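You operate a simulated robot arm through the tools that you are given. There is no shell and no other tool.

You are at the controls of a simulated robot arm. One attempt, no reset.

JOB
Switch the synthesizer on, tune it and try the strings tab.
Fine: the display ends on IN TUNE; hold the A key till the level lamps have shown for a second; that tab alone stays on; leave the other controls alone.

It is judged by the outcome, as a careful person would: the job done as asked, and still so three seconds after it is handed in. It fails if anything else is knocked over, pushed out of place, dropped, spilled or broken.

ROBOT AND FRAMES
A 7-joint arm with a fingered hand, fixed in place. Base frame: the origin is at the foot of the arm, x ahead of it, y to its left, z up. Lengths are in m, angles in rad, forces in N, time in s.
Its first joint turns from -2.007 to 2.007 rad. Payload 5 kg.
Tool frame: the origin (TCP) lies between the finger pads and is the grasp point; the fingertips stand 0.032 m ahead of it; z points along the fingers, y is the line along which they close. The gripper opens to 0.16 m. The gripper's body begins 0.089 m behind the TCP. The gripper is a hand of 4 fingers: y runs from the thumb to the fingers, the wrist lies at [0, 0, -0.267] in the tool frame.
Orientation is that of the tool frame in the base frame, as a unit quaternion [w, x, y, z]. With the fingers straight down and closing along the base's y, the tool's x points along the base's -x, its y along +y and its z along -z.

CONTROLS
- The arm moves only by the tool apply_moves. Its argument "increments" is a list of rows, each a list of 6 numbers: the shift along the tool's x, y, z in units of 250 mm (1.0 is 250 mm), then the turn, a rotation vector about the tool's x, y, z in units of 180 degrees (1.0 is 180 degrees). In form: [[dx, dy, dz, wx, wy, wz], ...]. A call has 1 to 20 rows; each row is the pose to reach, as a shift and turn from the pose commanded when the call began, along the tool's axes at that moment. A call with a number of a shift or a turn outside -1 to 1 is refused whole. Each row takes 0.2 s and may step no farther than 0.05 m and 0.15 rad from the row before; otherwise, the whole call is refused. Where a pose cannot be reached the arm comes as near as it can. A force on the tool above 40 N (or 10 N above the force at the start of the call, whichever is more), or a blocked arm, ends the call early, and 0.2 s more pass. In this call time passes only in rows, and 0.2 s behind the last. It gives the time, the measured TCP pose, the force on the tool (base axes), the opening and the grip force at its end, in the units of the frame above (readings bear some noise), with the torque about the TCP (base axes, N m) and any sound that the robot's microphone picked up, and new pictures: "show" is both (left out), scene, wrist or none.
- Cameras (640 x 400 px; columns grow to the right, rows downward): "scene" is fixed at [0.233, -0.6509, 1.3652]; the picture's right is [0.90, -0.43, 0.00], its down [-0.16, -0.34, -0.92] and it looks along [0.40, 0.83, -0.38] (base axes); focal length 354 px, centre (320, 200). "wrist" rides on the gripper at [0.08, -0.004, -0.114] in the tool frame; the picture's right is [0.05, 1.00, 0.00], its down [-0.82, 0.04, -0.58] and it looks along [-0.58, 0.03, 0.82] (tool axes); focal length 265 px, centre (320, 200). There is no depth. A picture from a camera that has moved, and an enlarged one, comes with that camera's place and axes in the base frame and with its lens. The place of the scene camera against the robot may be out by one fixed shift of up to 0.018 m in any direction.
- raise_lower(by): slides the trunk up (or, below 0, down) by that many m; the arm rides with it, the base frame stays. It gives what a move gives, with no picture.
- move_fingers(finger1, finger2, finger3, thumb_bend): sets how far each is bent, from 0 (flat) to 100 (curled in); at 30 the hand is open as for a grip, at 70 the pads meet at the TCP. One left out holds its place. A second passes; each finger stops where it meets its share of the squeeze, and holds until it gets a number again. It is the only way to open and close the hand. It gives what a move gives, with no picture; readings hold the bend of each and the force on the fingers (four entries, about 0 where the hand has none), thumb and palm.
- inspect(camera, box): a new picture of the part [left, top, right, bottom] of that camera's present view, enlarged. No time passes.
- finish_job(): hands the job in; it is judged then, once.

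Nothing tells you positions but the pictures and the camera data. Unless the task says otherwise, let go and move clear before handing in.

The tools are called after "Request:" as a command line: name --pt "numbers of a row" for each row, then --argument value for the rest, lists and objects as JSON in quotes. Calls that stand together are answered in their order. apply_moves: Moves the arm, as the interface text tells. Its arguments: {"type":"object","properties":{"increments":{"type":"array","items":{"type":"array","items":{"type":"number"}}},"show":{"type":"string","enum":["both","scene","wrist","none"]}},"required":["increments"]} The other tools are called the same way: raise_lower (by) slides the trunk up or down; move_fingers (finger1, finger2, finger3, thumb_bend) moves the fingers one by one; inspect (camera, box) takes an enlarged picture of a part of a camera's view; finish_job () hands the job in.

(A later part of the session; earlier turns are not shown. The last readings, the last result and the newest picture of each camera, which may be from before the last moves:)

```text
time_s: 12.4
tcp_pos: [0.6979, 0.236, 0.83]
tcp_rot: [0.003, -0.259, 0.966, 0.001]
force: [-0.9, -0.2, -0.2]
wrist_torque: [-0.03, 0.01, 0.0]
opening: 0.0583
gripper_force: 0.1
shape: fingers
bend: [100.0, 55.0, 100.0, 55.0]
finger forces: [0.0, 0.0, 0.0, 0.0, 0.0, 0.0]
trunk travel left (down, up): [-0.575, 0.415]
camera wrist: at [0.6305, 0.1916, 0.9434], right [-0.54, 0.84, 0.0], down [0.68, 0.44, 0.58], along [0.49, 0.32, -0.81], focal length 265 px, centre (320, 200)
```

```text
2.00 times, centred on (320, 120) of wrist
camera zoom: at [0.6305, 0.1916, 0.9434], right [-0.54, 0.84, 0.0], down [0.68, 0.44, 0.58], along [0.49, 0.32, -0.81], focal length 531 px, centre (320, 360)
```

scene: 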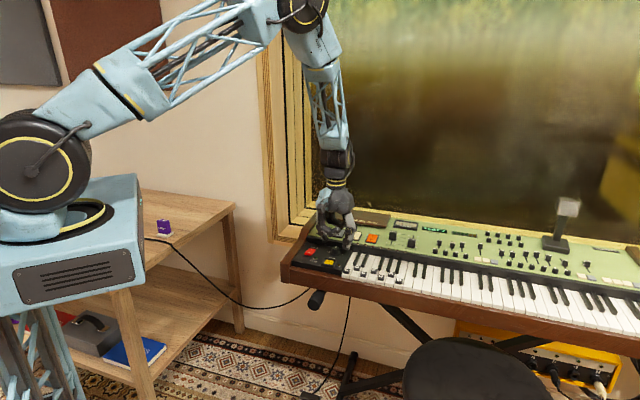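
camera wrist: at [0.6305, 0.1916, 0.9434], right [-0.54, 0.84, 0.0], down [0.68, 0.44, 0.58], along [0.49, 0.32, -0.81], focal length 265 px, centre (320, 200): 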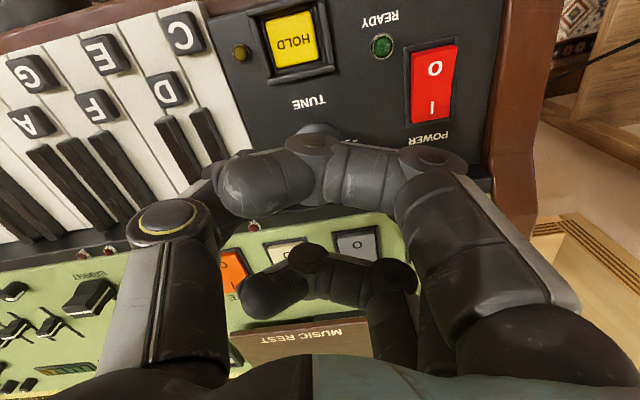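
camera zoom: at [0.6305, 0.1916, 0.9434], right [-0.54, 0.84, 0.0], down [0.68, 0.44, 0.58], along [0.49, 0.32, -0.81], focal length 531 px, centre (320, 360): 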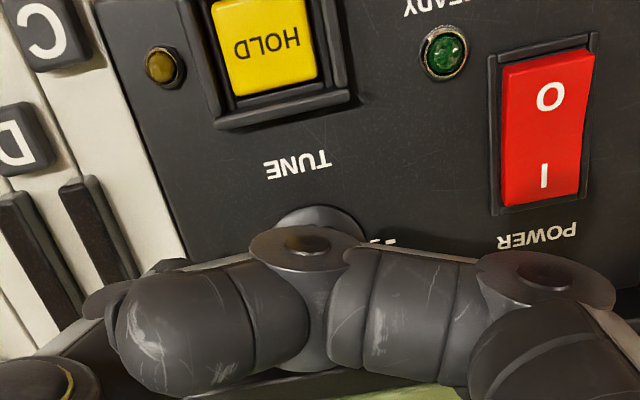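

The pinch straddles the knob well, needing only about 2 mm of shift toward the finger side. The pitch reads FLAT 3 and is still drifting, so I'll descend around the knob without touching it and wait for READY.

Request:
apply_moves --pt "0 0.0096 0.032 0 0 0" --pt "0 0.0096 0.064 0 0 0" --pt "0 0.0096 0.096 0 0 0" --pt "0 0.0096 0.096 0 0 0" --pt "0 0.0096 0.096 0 0 0" --pt "0 0.0096 0.096 0 0 0" --pt "0 0.0096 0.096 0 0 0" --pt "0 0.0096 0.096 0 0 0" --pt "0 0.0096 0.096 0 0 0" --pt "0 0.0096 0.096 0 0 0" --show "none"

Request:
inspect --camera "scene" --box '[300, 215, 380, 265]'

Request:
inspect --camera "scene" --box '[380, 205, 480, 268]'

```text
time_s: 14.6
tcp_pos: [0.6971, 0.2398, 0.8067]
tcp_rot: [0.003, -0.259, 0.966, 0.0]
force: [0.3, 0.0, -1.2]
wrist_torque: [-0.02, 0.01, -0.01]
opening: 0.0585
gripper_force: 0.0
shape: fingers
bend: [100.0, 55.0, 100.0, 55.0]
finger forces: [0.1, 0.0, 0.0, 0.1, 0.1, 0.0]
trunk travel left (down, up): [-0.575, 0.415]
```

```text
8.00 times, centred on (340, 240) of scene
camera zoom: at [0.233, -0.6509, 1.3652], right [0.9, -0.43, 0.0], down [-0.16, -0.34, -0.92], along [0.4, 0.83, -0.38], focal length 2830 px, centre (160, -120)
```

zoom: 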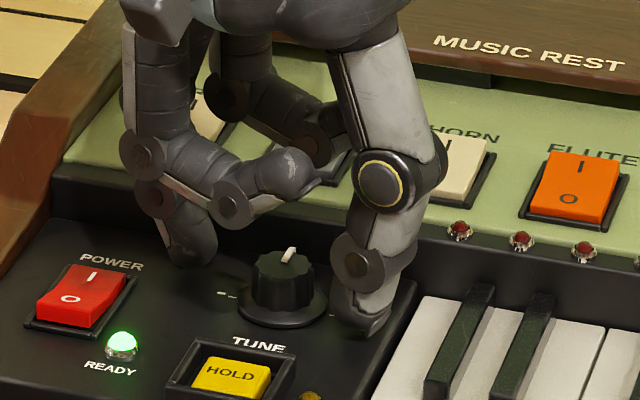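

```text
6.35 times, centred on (430, 236) of scene
camera zoom: at [0.233, -0.6509, 1.3652], right [0.9, -0.43, 0.0], down [-0.16, -0.34, -0.92], along [0.4, 0.83, -0.38], focal length 2246 px, centre (-378, -32)
```

zoom: 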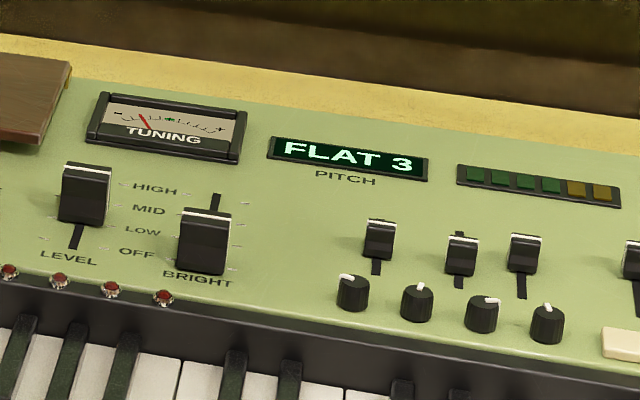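

READY is lit and the display holds at FLAT 3. I'll close the pinch on the knob's grip now.

Request:
move_fingers --finger2 70 --thumb_bend 70

Request:
inspect --camera "scene" --box '[300, 215, 380, 265]'

Request:
inspect --camera "scene" --box '[380, 205, 480, 268]'

```text
time_s: 15.6
tcp_pos: [0.6976, 0.2389, 0.8065]
tcp_rot: [0.002, -0.259, 0.966, 0.001]
force: [4.2, -7.6, -5.3]
wrist_torque: [-0.11, -0.03, 0.0]
opening: 0.053
gripper_force: 6.9
shape: fingers
bend: [100.0, 67.0, 100.0, 66.0]
finger forces: [0.0, 2.8, 0.0, 0.1, 11.9, 0.0]
trunk travel left (down, up): [-0.575, 0.415]
```

```text
8.00 times, centred on (340, 240) of scene
camera zoom: at [0.233, -0.6509, 1.3652], right [0.9, -0.43, 0.0], down [-0.16, -0.34, -0.92], along [0.4, 0.83, -0.38], focal length 2830 px, centre (160, -120)
```

zoom: 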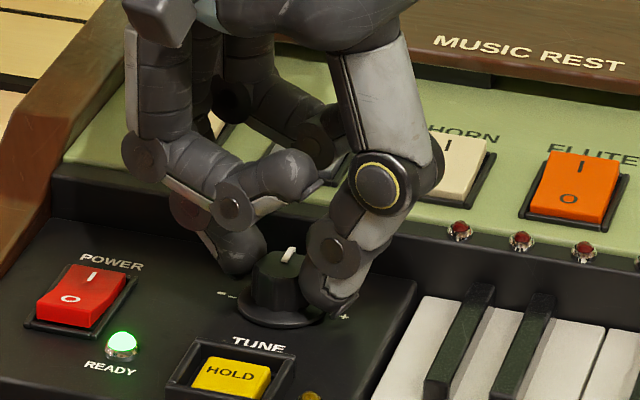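

```text
6.35 times, centred on (430, 236) of scene
camera zoom: at [0.233, -0.6509, 1.3652], right [0.9, -0.43, 0.0], down [-0.16, -0.34, -0.92], along [0.4, 0.83, -0.38], focal length 2246 px, centre (-378, -32)
```

zoom: 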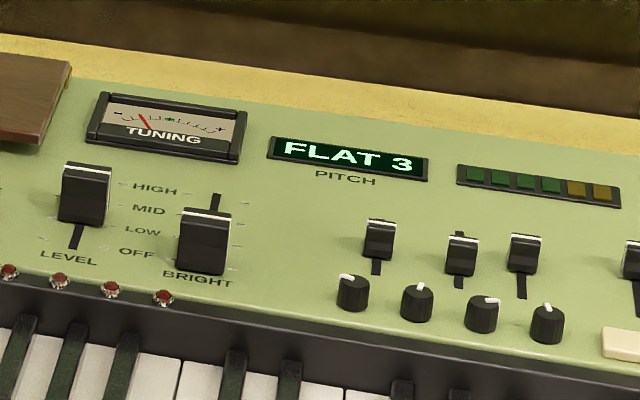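

The knob is gripped, though the thumb presses harder than the finger. I'll ease the hand 1 mm toward the thumb side and turn about 10° toward + to see how the display responds.

Request:
apply_moves --pt "0 -0.004 0 0 0 0" --pt "-0.0017 -0.004 0 0 0 0.0278" --pt "-0.0035 -0.0043 0 0 0 0.0556" --show "none"

Request:
inspect --camera "scene" --box '[300, 215, 380, 265]'

Request:
inspect --camera "scene" --box '[380, 205, 480, 268]'

```text
time_s: 16.4
tcp_pos: [0.6975, 0.2383, 0.8063]
tcp_rot: [0.001, -0.173, 0.985, 0.0]
force: [4.4, -6.6, -7.5]
wrist_torque: [-0.1, -0.09, 0.01]
opening: 0.0525
gripper_force: 7.5
shape: fingers
bend: [100.0, 67.0, 100.0, 66.0]
finger forces: [0.0, 3.2, 0.1, 0.1, 10.6, 0.0]
trunk travel left (down, up): [-0.575, 0.415]
```

```text
8.00 times, centred on (340, 240) of scene
camera zoom: at [0.233, -0.6509, 1.3652], right [0.9, -0.43, 0.0], down [-0.16, -0.34, -0.92], along [0.4, 0.83, -0.38], focal length 2830 px, centre (160, -120)
```

zoom: 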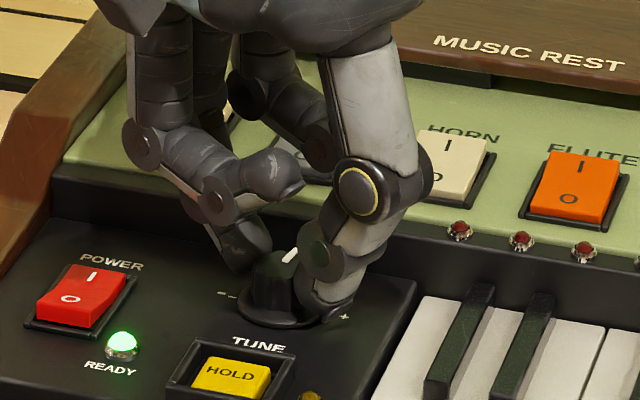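

```text
6.35 times, centred on (430, 236) of scene
camera zoom: at [0.233, -0.6509, 1.3652], right [0.9, -0.43, 0.0], down [-0.16, -0.34, -0.92], along [0.4, 0.83, -0.38], focal length 2246 px, centre (-378, -32)
```

zoom: 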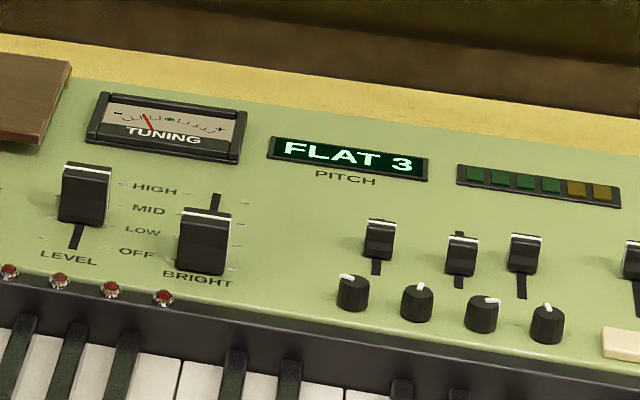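

The knob turned and the needle moved toward centre; the direction is right, though the text still says FLAT 3. I'll turn about 15° more.

Request:
apply_moves --pt "-0.0024 -0.0023 0 0 0 0.0417" --pt "-0.0047 -0.0026 0 0 0 0.0833" --show "none"

Request:
inspect --camera "scene" --box '[300, 215, 380, 265]'

Request:
inspect --camera "scene" --box '[390, 212, 454, 252]'

```text
time_s: 17.0
tcp_pos: [0.6985, 0.2401, 0.8065]
tcp_rot: [0.003, -0.044, 0.999, 0.0]
force: [1.6, -9.4, -6.7]
wrist_torque: [-0.12, -0.01, 0.04]
opening: 0.053
gripper_force: 7.2
shape: fingers
bend: [100.0, 67.0, 100.0, 66.0]
finger forces: [0.1, 2.7, 0.1, 0.1, 11.6, 0.0]
trunk travel left (down, up): [-0.575, 0.415]
```

```text
8.00 times, centred on (340, 240) of scene
camera zoom: at [0.233, -0.6509, 1.3652], right [0.9, -0.43, 0.0], down [-0.16, -0.34, -0.92], along [0.4, 0.83, -0.38], focal length 2830 px, centre (160, -120)
```

zoom: 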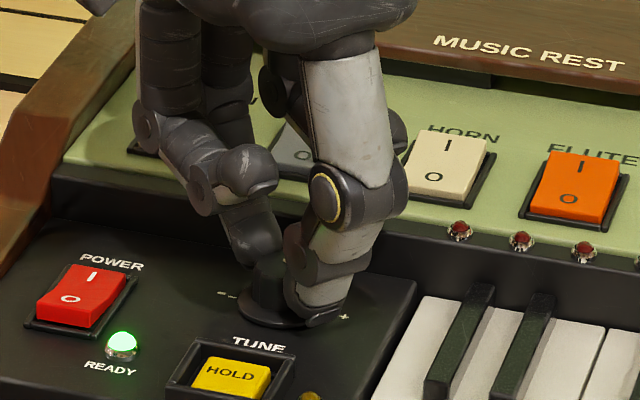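

```text
10.00 times, centred on (422, 232) of scene
camera zoom: at [0.233, -0.6509, 1.3652], right [0.9, -0.43, 0.0], down [-0.16, -0.34, -0.92], along [0.4, 0.83, -0.38], focal length 3538 px, centre (-700, -120)
```

zoom: 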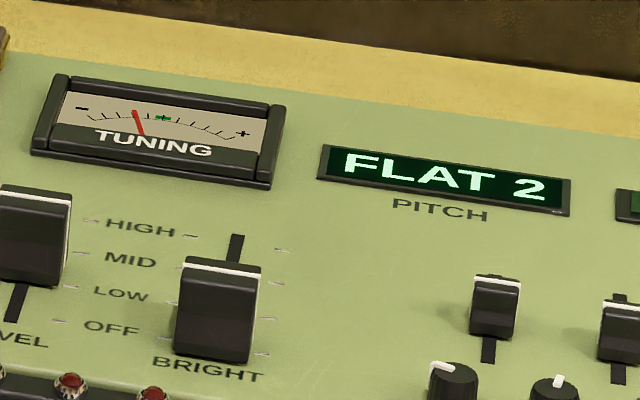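

FLAT 2 now, and the grip holds without slipping. I'll continue in the same direction.

Request:
apply_moves --pt "-0.0026 -0.0023 0 0 0 0.0417" --pt "-0.0052 -0.0028 0 0 0 0.0833" --show "none"

Request:
inspect --camera "scene" --box '[300, 215, 380, 265]'

Request:
inspect --camera "scene" --box '[390, 212, 454, 252]'

```text
time_s: 17.6
tcp_pos: [0.6984, 0.2383, 0.8064]
tcp_rot: [0.002, 0.087, 0.996, 0.002]
force: [0.2, -7.8, -6.9]
wrist_torque: [-0.13, -0.04, 0.02]
opening: 0.0531
gripper_force: 7.0
shape: fingers
bend: [100.0, 67.0, 100.0, 66.0]
finger forces: [0.0, 3.1, 0.0, 0.0, 10.4, 0.0]
trunk travel left (down, up): [-0.575, 0.415]
```

```text
8.00 times, centred on (340, 240) of scene
camera zoom: at [0.233, -0.6509, 1.3652], right [0.9, -0.43, 0.0], down [-0.16, -0.34, -0.92], along [0.4, 0.83, -0.38], focal length 2830 px, centre (160, -120)
```

zoom: 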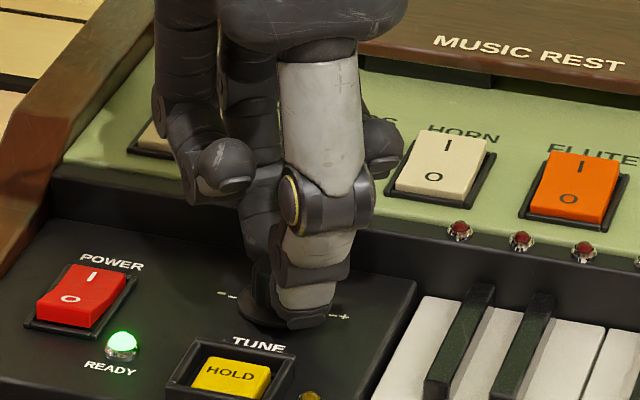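

```text
10.00 times, centred on (422, 232) of scene
camera zoom: at [0.233, -0.6509, 1.3652], right [0.9, -0.43, 0.0], down [-0.16, -0.34, -0.92], along [0.4, 0.83, -0.38], focal length 3538 px, centre (-700, -120)
```

zoom: 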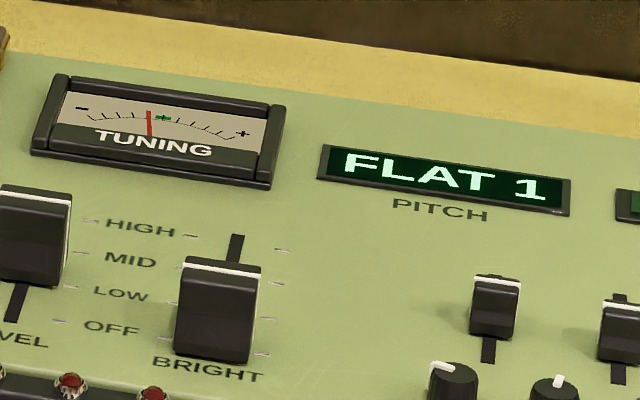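

FLAT 1, with the needle near the green mark. By the rate so far I need about 15° more, so I'll do 11° and look.

Request:
apply_moves --pt "-0.002 -0.0002 0 0 0 0.031" --pt "-0.004 -0.0004 0 0 0 0.062" --show "none"

Request:
inspect --camera "scene" --box '[390, 212, 454, 252]'

```text
time_s: 18.2
tcp_pos: [0.6998, 0.2391, 0.8058]
tcp_rot: [0.002, 0.184, 0.983, 0.002]
force: [-0.9, -6.1, -5.0]
wrist_torque: [-0.05, -0.04, 0.01]
opening: 0.0526
gripper_force: 6.9
shape: fingers
bend: [100.0, 67.0, 100.0, 66.0]
finger forces: [0.0, 3.8, 0.0, 0.1, 9.9, 0.1]
trunk travel left (down, up): [-0.575, 0.415]
```

```text
10.00 times, centred on (422, 232) of scene
camera zoom: at [0.233, -0.6509, 1.3652], right [0.9, -0.43, 0.0], down [-0.16, -0.34, -0.92], along [0.4, 0.83, -0.38], focal length 3538 px, centre (-700, -120)
```

zoom: 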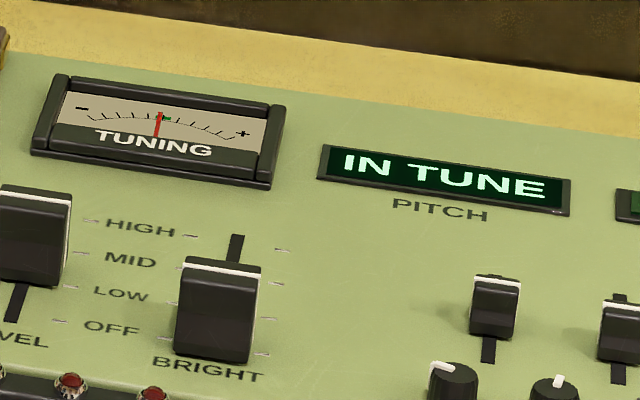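

It reads IN TUNE, with the needle just left of centre. I'll add about 5° to sit in the middle of the band, so that any small drift or release disturbance has margin.

Request:
apply_moves --pt "-0.0018 0 0 0 0 0.028" --pt "-0.0018 0 0 0 0 0.028" --pt "-0.0018 0 0 0 0 0.028" --pt "-0.0018 0 0 0 0 0.028" --pt "-0.0018 0 0 0 0 0.028" --show "none"

Request:
inspect --camera "scene" --box '[390, 212, 454, 252]'

```text
time_s: 19.4
tcp_pos: [0.7008, 0.238, 0.8056]
tcp_rot: [0.001, 0.226, 0.974, 0.001]
force: [-6.4, -5.9, -4.3]
wrist_torque: [-0.1, 0.1, 0.0]
opening: 0.0527
gripper_force: 7.5
shape: fingers
bend: [100.0, 67.0, 100.0, 66.0]
finger forces: [0.0, 3.3, 0.1, 0.0, 11.0, 0.0]
trunk travel left (down, up): [-0.575, 0.415]
```

```text
10.00 times, centred on (422, 232) of scene
camera zoom: at [0.233, -0.6509, 1.3652], right [0.9, -0.43, 0.0], down [-0.16, -0.34, -0.92], along [0.4, 0.83, -0.38], focal length 3538 px, centre (-700, -120)
```

zoom: 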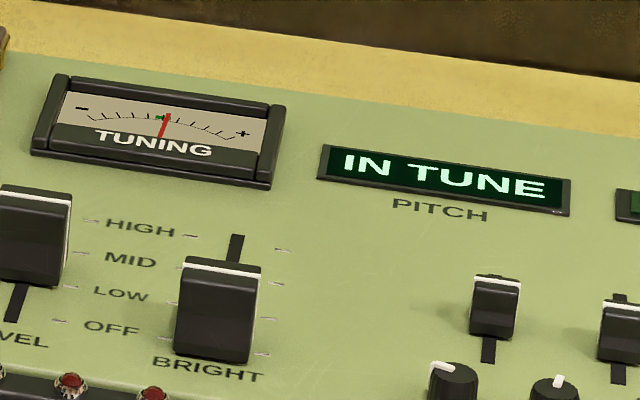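

Still IN TUNE. I'll wait a couple of seconds while holding to see whether the pitch keeps drifting.

Request:
apply_moves --pt "0 0 0 0 0 0" --pt "0 0 0 0 0 0" --pt "0 0 0 0 0 0" --pt "0 0 0 0 0 0" --pt "0 0 0 0 0 0" --pt "0 0 0 0 0 0" --pt "0 0 0 0 0 0" --pt "0 0 0 0 0 0" --pt "0 0 0 0 0 0" --pt "0 0 0 0 0 0" --show "none"

Request:
inspect --camera "scene" --box '[390, 215, 422, 235]'

Request:
inspect --camera "scene" --box '[300, 195, 460, 295]'

```text
time_s: 21.6
tcp_pos: [0.7, 0.2374, 0.8073]
tcp_rot: [0.002, 0.227, 0.974, 0.001]
force: [-6.6, -6.2, -4.3]
wrist_torque: [-0.05, 0.12, 0.02]
opening: 0.0525
gripper_force: 7.5
shape: fingers
bend: [100.0, 67.0, 100.0, 66.0]
finger forces: [0.0, 3.3, 0.0, 0.1, 10.7, 0.1]
trunk travel left (down, up): [-0.575, 0.415]
```

```text
16.00 times, centred on (406, 225) of scene
camera zoom: at [0.233, -0.6509, 1.3652], right [0.9, -0.43, 0.0], down [-0.16, -0.34, -0.92], along [0.4, 0.83, -0.38], focal length 5660 px, centre (-1056, -200)
```

zoom: 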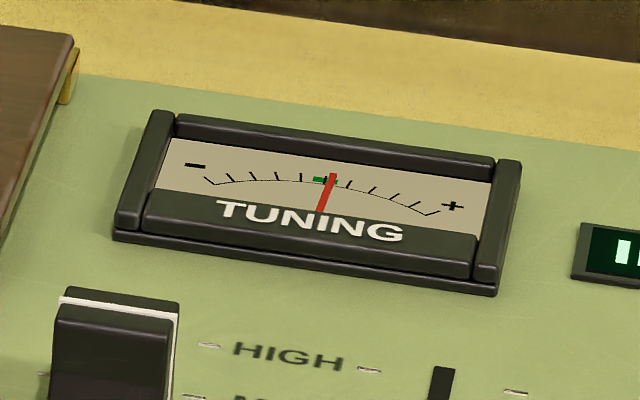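

```text
4.00 times, centred on (380, 245) of scene
camera zoom: at [0.233, -0.6509, 1.3652], right [0.9, -0.43, 0.0], down [-0.16, -0.34, -0.92], along [0.4, 0.83, -0.38], focal length 1415 px, centre (80, 20)
```

zoom: 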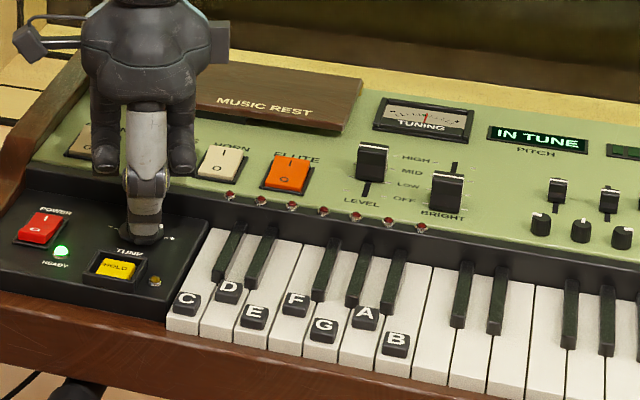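

The needle is near the centre of the green band and steady. I'll release the knob and rise straight up.

Request:
move_fingers --finger2 56 --thumb_bend 56

Request:
apply_moves --pt "0 0 -0.08 0 0 0" --pt "0 0 -0.18 0 0 0" --pt "0 0 -0.3 0 0 0" --pt "0 0 -0.45 0 0 0" --show "both"

Request:
inspect --camera "scene" --box '[390, 212, 454, 252]'

Request:
inspect --camera "wrist" --box '[220, 0, 540, 200]'

```text
time_s: 22.6
tcp_pos: [0.7006, 0.2386, 0.8081]
tcp_rot: [0.003, 0.227, 0.974, 0.002]
force: [-3.7, -7.3, 8.3]
wrist_torque: [0.16, -0.09, -0.05]
opening: 0.0577
gripper_force: 5.2
shape: fingers
bend: [100.0, 62.0, 100.0, 56.0]
finger forces: [0.0, 10.4, 0.0, 0.1, 0.0, 0.0]
trunk travel left (down, up): [-0.575, 0.415]
```

```text
time_s: 23.6
tcp_pos: [0.702, 0.2397, 0.9157]
tcp_rot: [0.002, 0.226, 0.974, 0.002]
force: [-0.2, 0.0, -0.3]
wrist_torque: [0.02, -0.04, 0.02]
opening: 0.0576
gripper_force: 0.0
shape: fingers
bend: [100.0, 56.0, 100.0, 56.0]
finger forces: [0.0, 0.0, 0.0, 0.0, 0.1, 0.0]
trunk travel left (down, up): [-0.575, 0.415]
camera wrist: at [0.6281, 0.2711, 1.0299], right [0.39, 0.92, 0.0], down [0.75, -0.32, 0.58], along [0.53, -0.23, -0.81], focal length 265 px, centre (320, 200)
```

scene: 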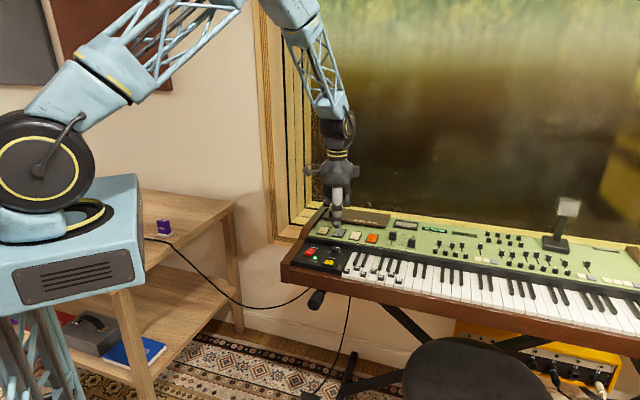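
wrist: 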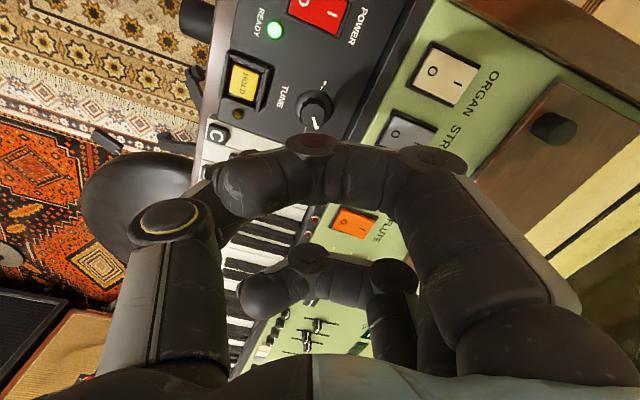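

```text
10.00 times, centred on (422, 232) of scene
camera zoom: at [0.233, -0.6509, 1.3652], right [0.9, -0.43, 0.0], down [-0.16, -0.34, -0.92], along [0.4, 0.83, -0.38], focal length 3538 px, centre (-700, -120)
```

zoom: 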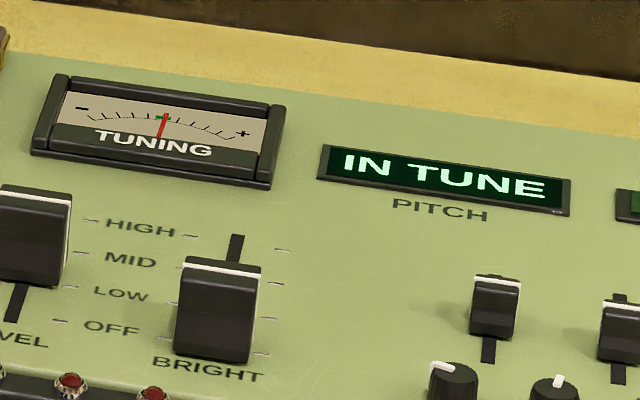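

```text
2.00 times, centred on (380, 100) of wrist
camera zoom: at [0.6281, 0.2711, 1.0299], right [0.39, 0.92, 0.0], down [0.75, -0.32, 0.58], along [0.53, -0.23, -0.81], focal length 531 px, centre (200, 400)
```

zoom: 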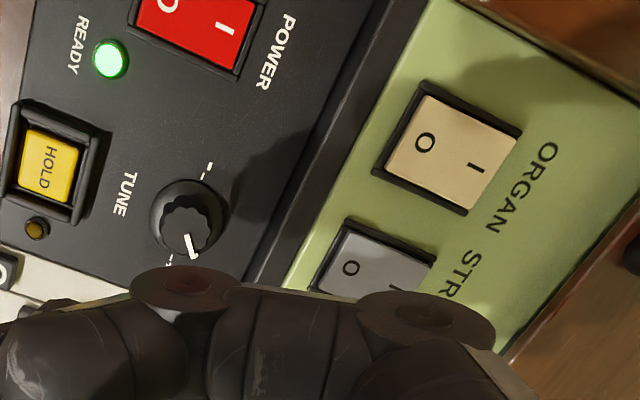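

It still reads IN TUNE after release, with the needle centred and READY on. Next I'll reform the finger-1 probe and move above the STRINGS tab.

Request:
move_fingers --finger1 50 --finger2 100 --finger3 100 --thumb_bend 40

Request:
move_fingers --thumb_bend 84

Request:
apply_moves --pt "-0.0436 0.0536 0.0476 0 0 0.033" --pt "-0.0872 0.1072 0.0952 0 0 0.066" --pt "-0.1308 0.1608 0.1428 0 0 0.0989" --show "both"

Request:
inspect --camera "wrist" --box '[320, 40, 512, 160]'

Request:
inspect --camera "scene" --box '[300, 180, 428, 260]'

```text
time_s: 24.6
tcp_pos: [0.7021, 0.2398, 0.9164]
tcp_rot: [0.002, 0.227, 0.974, 0.001]
force: [-0.4, -0.3, -0.7]
wrist_torque: [-0.03, -0.04, 0.02]
opening: 0.1105
gripper_force: 0.0
shape: fingers
bend: [50.0, 100.0, 100.0, 40.0]
finger forces: [0.0, 0.1, 0.0, 0.1, 0.0, 0.0]
trunk travel left (down, up): [-0.575, 0.415]
```

```text
time_s: 25.6
tcp_pos: [0.7029, 0.2402, 0.9164]
tcp_rot: [0.002, 0.226, 0.974, 0.001]
force: [0.2, 0.4, 0.5]
wrist_torque: [0.0, -0.01, 0.04]
opening: 0.045
gripper_force: 0.1
shape: fingers
bend: [50.0, 100.0, 100.0, 80.0]
finger forces: [0.0, 0.1, 0.0, 0.1, 0.1, 0.0]
trunk travel left (down, up): [-0.575, 0.415]
```

```text
time_s: 26.4
tcp_pos: [0.7505, 0.2613, 0.8841]
tcp_rot: [0.002, 0.376, 0.927, 0.002]
force: [-0.4, 0.4, 0.5]
wrist_torque: [0.02, -0.01, -0.03]
opening: 0.0451
gripper_force: 0.0
shape: fingers
bend: [50.0, 100.0, 100.0, 80.0]
finger forces: [0.0, 0.0, 0.1, 0.1, 0.0, 0.0]
trunk travel left (down, up): [-0.575, 0.415]
camera wrist: at [0.6887, 0.3142, 0.9968], right [0.66, 0.75, 0.0], down [0.61, -0.54, 0.58], along [0.44, -0.38, -0.82], focal length 265 px, centre (320, 200)
```

scene: 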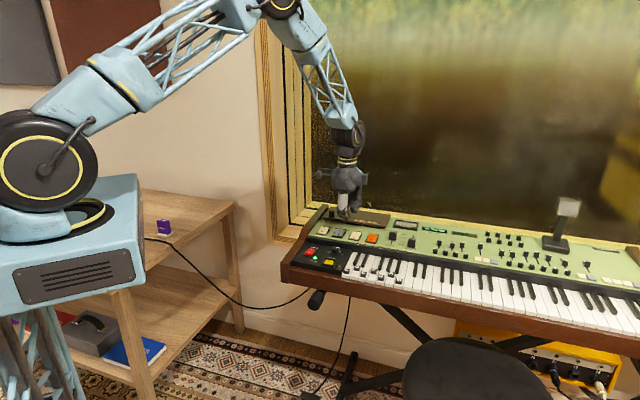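
wrist: 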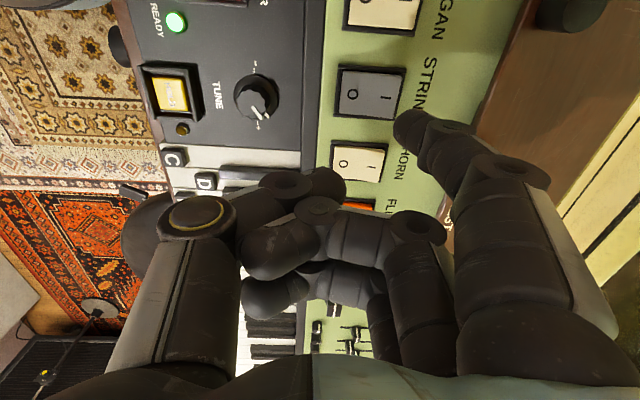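

```text
3.33 times, centred on (416, 100) of wrist
camera zoom: at [0.6887, 0.3142, 0.9968], right [0.66, 0.75, 0.0], down [0.61, -0.54, 0.58], along [0.44, -0.38, -0.82], focal length 885 px, centre (0, 533)
```

zoom: 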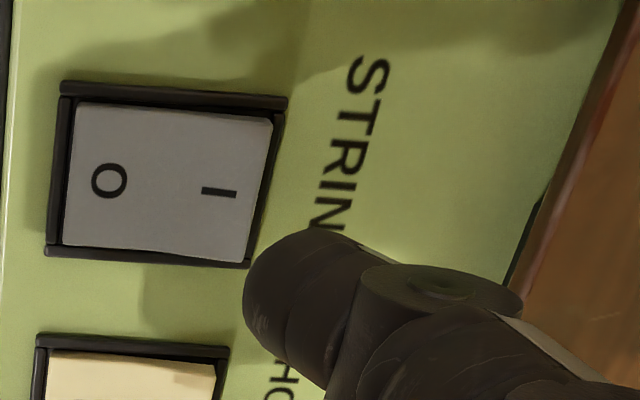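

```text
5.00 times, centred on (364, 220) of scene
camera zoom: at [0.233, -0.6509, 1.3652], right [0.9, -0.43, 0.0], down [-0.16, -0.34, -0.92], along [0.4, 0.83, -0.38], focal length 1769 px, centre (100, 100)
```

zoom: 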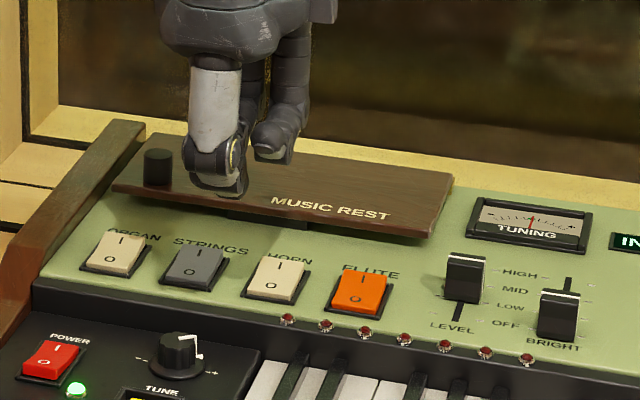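

The tip is right above the STRINGS "I" mark at (0.760, 0.317). I'll lower and press it in small steps.

Request:
apply_moves --pt "0 0 0.08 0 0 0" --pt "0 0 0.14 0 0 0" --pt "0 0 0.164 0 0 0" --pt "0 0 0.176 0 0 0" --pt "0 0 0.188 0 0 0" --show "wrist"

Request:
inspect --camera "wrist" --box '[320, 60, 512, 180]'

Request:
inspect --camera "scene" --box '[300, 180, 428, 260]'

```text
time_s: 27.6
tcp_pos: [0.7499, 0.2619, 0.8349]
tcp_rot: [0.002, 0.375, 0.927, 0.002]
force: [0.2, 0.2, 0.1]
wrist_torque: [-0.01, -0.02, 0.0]
opening: 0.0446
gripper_force: 0.1
shape: fingers
bend: [50.0, 100.0, 100.0, 80.0]
finger forces: [0.0, 0.0, 0.0, 0.1, 0.0, 0.0]
trunk travel left (down, up): [-0.575, 0.415]
camera wrist: at [0.6881, 0.3142, 0.9495], right [0.66, 0.75, 0.0], down [0.61, -0.54, 0.58], along [0.44, -0.38, -0.82], focal length 265 px, centre (320, 200)
```

wrist: 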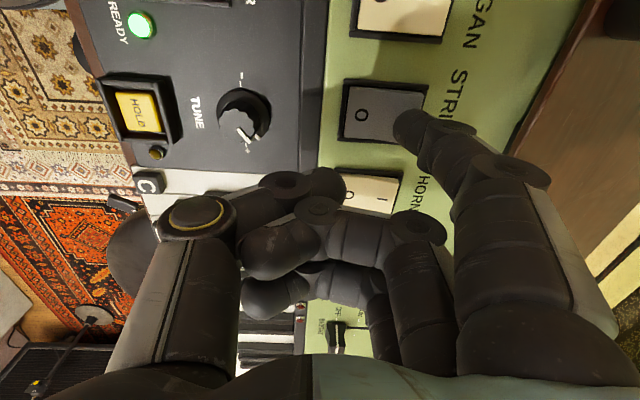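

```text
3.33 times, centred on (416, 120) of wrist
camera zoom: at [0.6881, 0.3142, 0.9495], right [0.66, 0.75, 0.0], down [0.61, -0.54, 0.58], along [0.44, -0.38, -0.82], focal length 885 px, centre (0, 467)
```

zoom: 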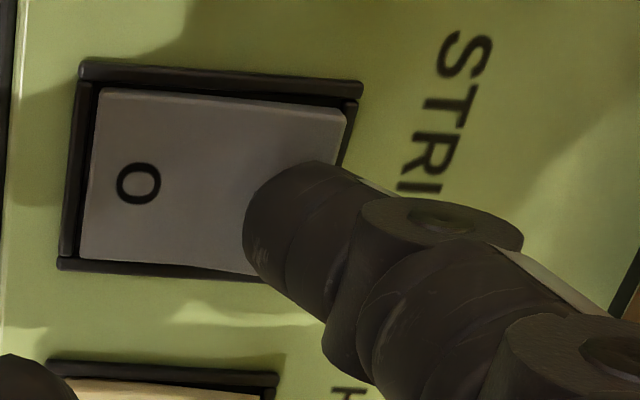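

```text
5.00 times, centred on (364, 220) of scene
camera zoom: at [0.233, -0.6509, 1.3652], right [0.9, -0.43, 0.0], down [-0.16, -0.34, -0.92], along [0.4, 0.83, -0.38], focal length 1769 px, centre (100, 100)
```

zoom: 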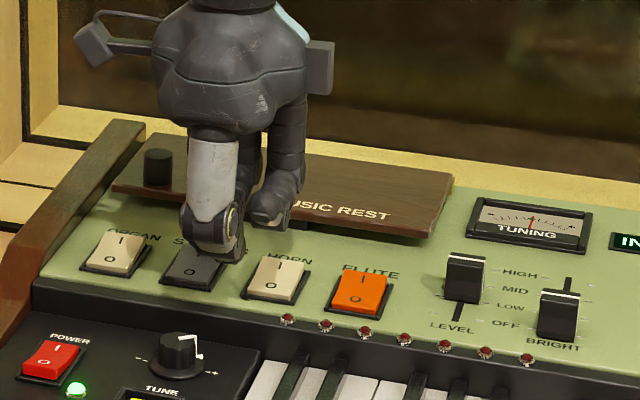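

There's no contact yet and the tip is just above the rocker. I'll continue in 2 mm steps.

Request:
apply_moves --pt "0 0 0.008 0 0 0" --pt "0 0 0.016 0 0 0" --pt "0 0 0.024 0 0 0" --pt "0 0 0.032 0 0 0" --pt "0 0 0.04 0 0 0" --show "none"

Request:
inspect --camera "wrist" --box '[320, 60, 512, 180]'

```text
time_s: 28.8
tcp_pos: [0.7486, 0.2615, 0.8298]
tcp_rot: [0.003, 0.375, 0.927, 0.004]
force: [-3.3, -0.1, 32.5]
wrist_torque: [2.02, -0.34, 0.15]
opening: 0.0448
gripper_force: 16.1
shape: fingers
bend: [54.0, 100.0, 100.0, 80.0]
finger forces: [32.0, 0.0, 0.0, 0.1, 0.1, 0.0]
trunk travel left (down, up): [-0.575, 0.415]
```

```text
3.33 times, centred on (416, 120) of wrist
camera zoom: at [0.6876, 0.313, 0.943], right [0.66, 0.75, 0.01], down [0.61, -0.54, 0.58], along [0.44, -0.38, -0.81], focal length 885 px, centre (0, 467)
```

zoom: 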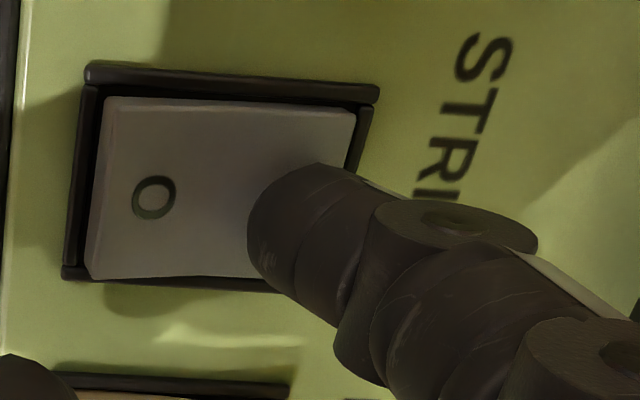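

The rocker has been pressed with 32 N and its O end has risen. I'll lift off and check all the tabs.

Request:
apply_moves --pt "0 0 -0.06 0 0 0" --pt "0 0 -0.14 0 0 0" --pt "0 0 -0.26 0 0 0" --pt "0 0 -0.4 0 0 0" --show "both"

Request:
inspect --camera "wrist" --box '[300, 0, 492, 200]'

Request:
inspect --camera "scene" --box '[300, 210, 396, 270]'

Request:
inspect --camera "scene" --box '[380, 205, 480, 268]'

```text
time_s: 29.8
tcp_pos: [0.7476, 0.2611, 0.9242]
tcp_rot: [0.001, 0.374, 0.927, 0.002]
force: [-0.3, -0.1, 0.2]
wrist_torque: [0.02, -0.05, 0.01]
opening: 0.0453
gripper_force: 0.1
shape: fingers
bend: [50.0, 100.0, 100.0, 80.0]
finger forces: [0.0, 0.0, 0.1, 0.0, 0.1, 0.0]
trunk travel left (down, up): [-0.575, 0.415]
camera wrist: at [0.6864, 0.3137, 1.0378], right [0.66, 0.75, 0.0], down [0.61, -0.54, 0.58], along [0.44, -0.38, -0.82], focal length 265 px, centre (320, 200)
```

scene: 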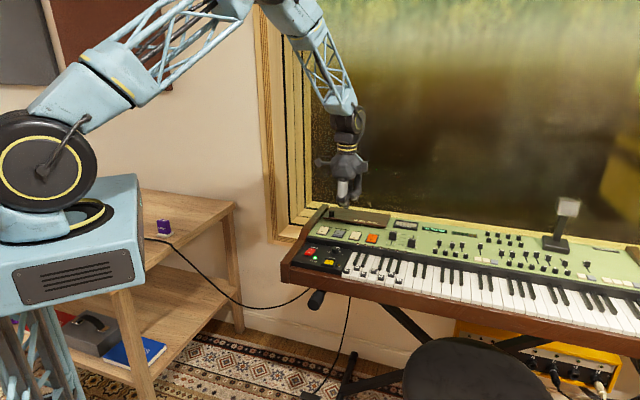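
wrist: 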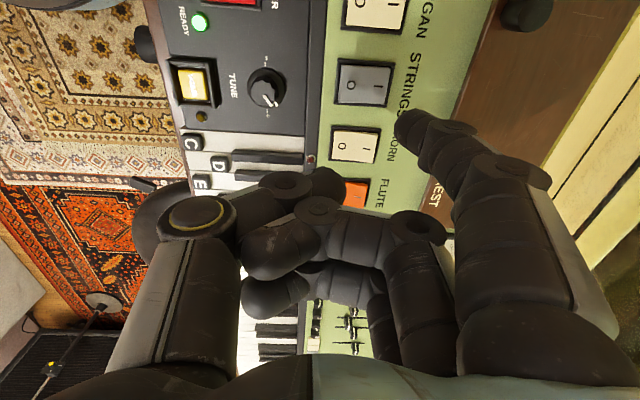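

```text
2.00 times, centred on (396, 100) of wrist
camera zoom: at [0.6864, 0.3137, 1.0378], right [0.66, 0.75, 0.0], down [0.61, -0.54, 0.58], along [0.44, -0.38, -0.82], focal length 531 px, centre (168, 400)
```

zoom: 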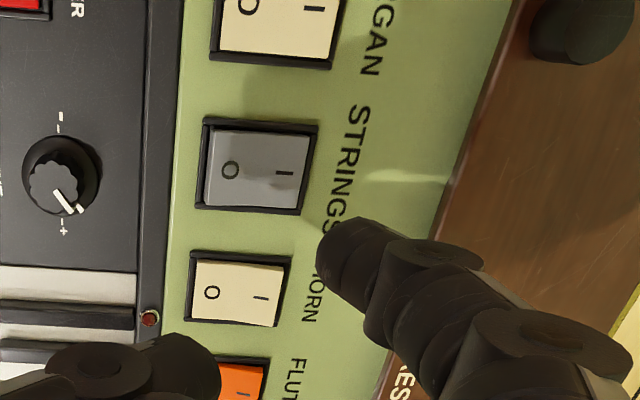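

```text
6.67 times, centred on (348, 240) of scene
camera zoom: at [0.233, -0.6509, 1.3652], right [0.9, -0.43, 0.0], down [-0.16, -0.34, -0.92], along [0.4, 0.83, -0.38], focal length 2358 px, centre (133, -67)
```

zoom: 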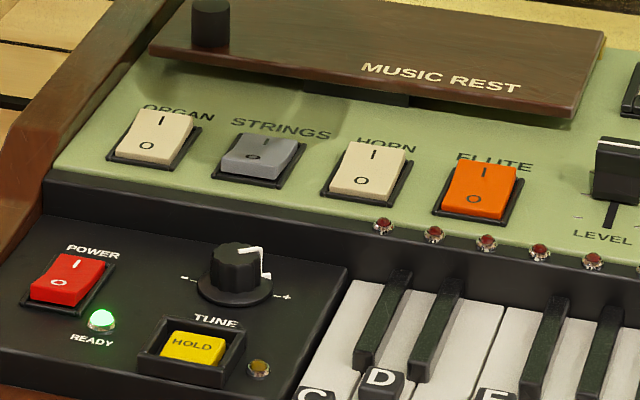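

```text
6.35 times, centred on (430, 236) of scene
camera zoom: at [0.233, -0.6509, 1.3652], right [0.9, -0.43, 0.0], down [-0.16, -0.34, -0.92], along [0.4, 0.83, -0.38], focal length 2246 px, centre (-378, -32)
```

zoom: 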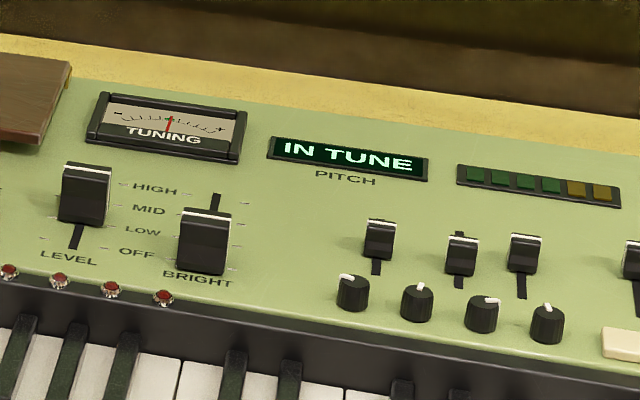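

STRINGS is now on its I side while ORGAN, HORN and FLUTE remain off, and the display still reads IN TUNE. The A label triangulates to about (0.792, 0.059, 0.765), so I'll move above that key for a close look.

Request:
apply_moves --pt "-0.1154 -0.0983 0 0 0 0" --pt "-0.2309 -0.1966 0 0 0 0" --pt "-0.3463 -0.2949 0 0 0 0" --pt "-0.4617 -0.3931 0 0 0 0" --pt "-0.5771 -0.4914 0.08 0 0 0" --pt "-0.6926 -0.5897 0.16 0 0 0" --pt "-0.808 -0.688 0.256 0 0 0" --show "both"

Request:
inspect --camera "wrist" --box '[320, 40, 512, 160]'

Request:
inspect --camera "scene" --box '[340, 210, 468, 290]'

```text
time_s: 31.4
tcp_pos: [0.7767, -0.0054, 0.8615]
tcp_rot: [0.001, 0.373, 0.928, 0.002]
force: [1.1, 0.4, -0.6]
wrist_torque: [0.05, 0.01, 0.0]
opening: 0.0453
gripper_force: 0.0
shape: fingers
bend: [50.0, 100.0, 100.0, 80.0]
finger forces: [0.0, 0.0, 0.0, 0.0, 0.0, 0.1]
trunk travel left (down, up): [-0.575, 0.415]
camera wrist: at [0.7148, 0.0473, 0.9744], right [0.66, 0.75, 0.01], down [0.61, -0.54, 0.58], along [0.44, -0.38, -0.82], focal length 265 px, centre (320, 200)
```

scene: 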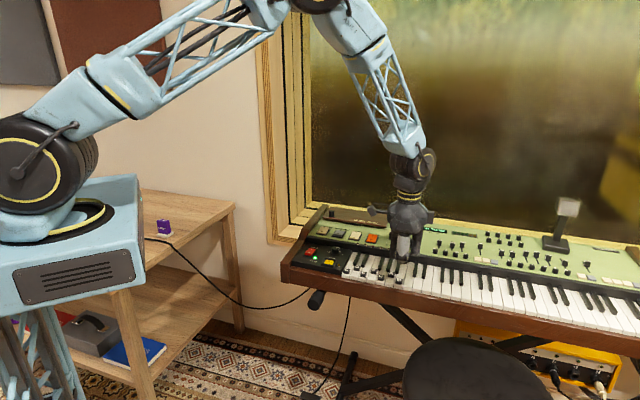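
wrist: 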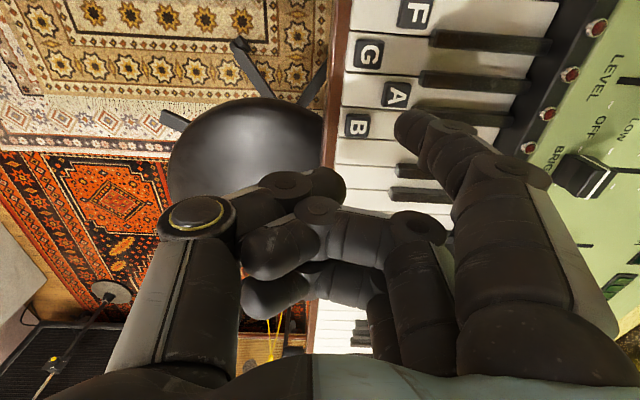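

```text
3.33 times, centred on (416, 100) of wrist
camera zoom: at [0.7148, 0.0473, 0.9744], right [0.66, 0.75, 0.01], down [0.61, -0.54, 0.58], along [0.44, -0.38, -0.82], focal length 885 px, centre (0, 533)
```

zoom: 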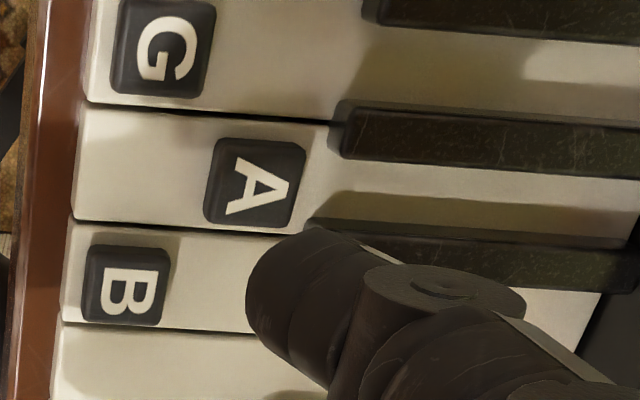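

```text
5.00 times, centred on (404, 250) of scene
camera zoom: at [0.233, -0.6509, 1.3652], right [0.9, -0.43, 0.0], down [-0.16, -0.34, -0.92], along [0.4, 0.83, -0.38], focal length 1769 px, centre (-100, -50)
```

zoom: 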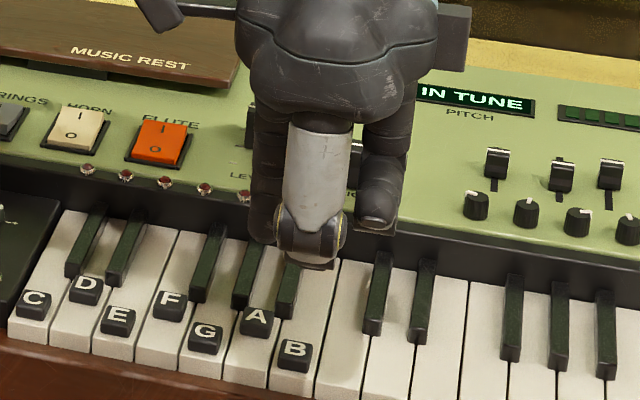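

The fingertip is just in front of and above the A label at (0.793, 0.058, 0.763), clear of the black keys and the G and B labels. I'll nudge it 4 mm back and lower to just above the key.

Request:
apply_moves --pt "0.002 0.008 0.08 0 0 0" --pt "0.005 0.016 0.15 0 0 0" --pt "0.005 0.016 0.2 0 0 0" --show "none"

Request:
inspect --camera "wrist" --box '[300, 60, 492, 180]'

Request:
inspect --camera "scene" --box '[356, 230, 436, 280]'

```text
time_s: 32.2
tcp_pos: [0.777, -0.0018, 0.8127]
tcp_rot: [0.001, 0.375, 0.927, 0.003]
force: [0.1, 0.3, 1.0]
wrist_torque: [0.0, -0.03, 0.0]
opening: 0.0454
gripper_force: 0.0
shape: fingers
bend: [50.0, 100.0, 100.0, 80.0]
finger forces: [0.0, 0.0, 0.0, 0.0, 0.0, 0.0]
trunk travel left (down, up): [-0.575, 0.415]
```

```text
3.33 times, centred on (396, 120) of wrist
camera zoom: at [0.7163, 0.0508, 0.9256], right [0.66, 0.75, 0.0], down [0.61, -0.54, 0.58], along [0.44, -0.38, -0.82], focal length 885 px, centre (67, 467)
```

zoom: 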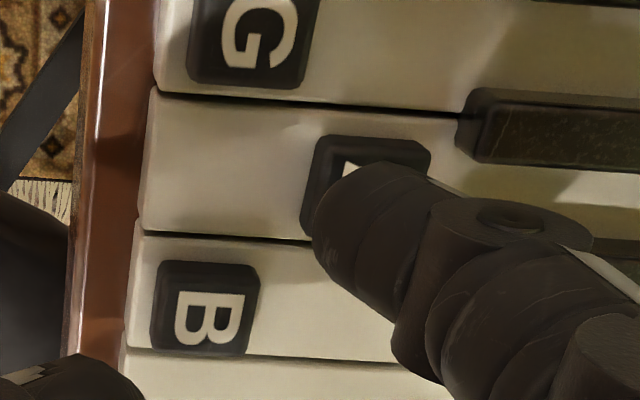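

```text
8.00 times, centred on (396, 255) of scene
camera zoom: at [0.233, -0.6509, 1.3652], right [0.9, -0.43, 0.0], down [-0.16, -0.34, -0.92], along [0.4, 0.83, -0.38], focal length 2830 px, centre (-288, -240)
```

zoom: 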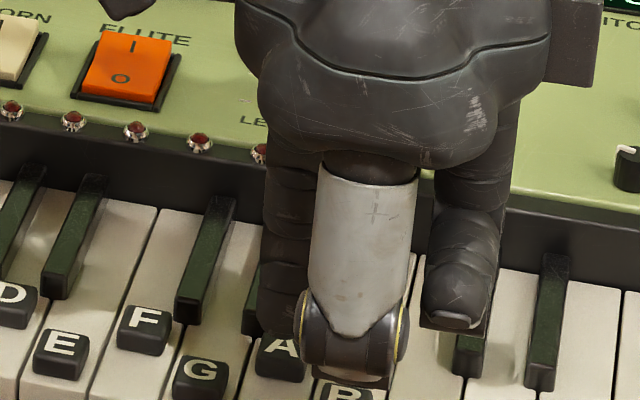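

The tip is over the A label and nothing else is close. I'll lower in small steps to find contact.

Request:
apply_moves --pt "0 0.004 0.02 0 0 0" --pt "0 0.008 0.032 0 0 0" --pt "0 0.008 0.04 0 0 0" --pt "0 0.008 0.048 0 0 0" --show "none"

Request:
inspect --camera "wrist" --box '[300, 60, 492, 180]'

Request:
inspect --camera "scene" --box '[340, 205, 500, 305]'

```text
time_s: 33.2
tcp_pos: [0.778, 0.0012, 0.8016]
tcp_rot: [0.002, 0.374, 0.927, 0.002]
force: [0.7, 0.2, 0.6]
wrist_torque: [0.01, -0.02, 0.03]
opening: 0.0452
gripper_force: 0.3
shape: fingers
bend: [50.0, 100.0, 100.0, 80.0]
finger forces: [0.7, 0.0, 0.0, 0.0, 0.0, 0.1]
trunk travel left (down, up): [-0.575, 0.415]
```

```text
3.33 times, centred on (396, 120) of wrist
camera zoom: at [0.7169, 0.0536, 0.9146], right [0.66, 0.75, 0.01], down [0.61, -0.54, 0.58], along [0.44, -0.38, -0.82], focal length 885 px, centre (67, 467)
```

zoom: 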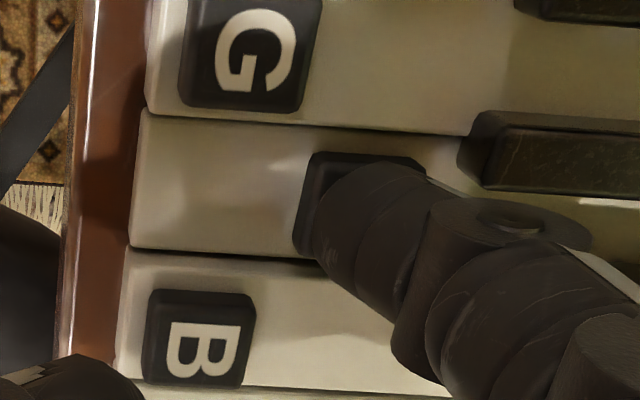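

```text
4.00 times, centred on (420, 255) of scene
camera zoom: at [0.233, -0.6509, 1.3652], right [0.9, -0.43, 0.0], down [-0.16, -0.34, -0.92], along [0.4, 0.83, -0.38], focal length 1415 px, centre (-80, -20)
```

zoom: 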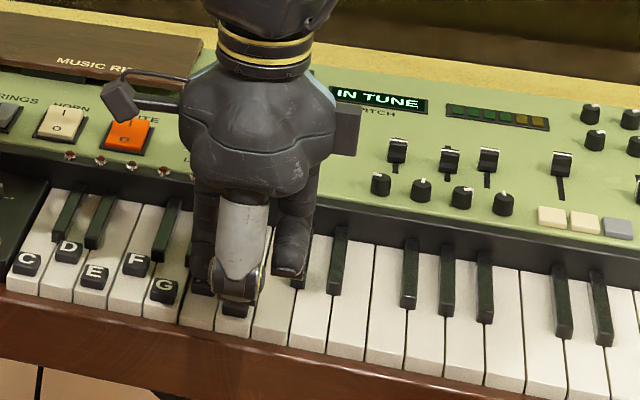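

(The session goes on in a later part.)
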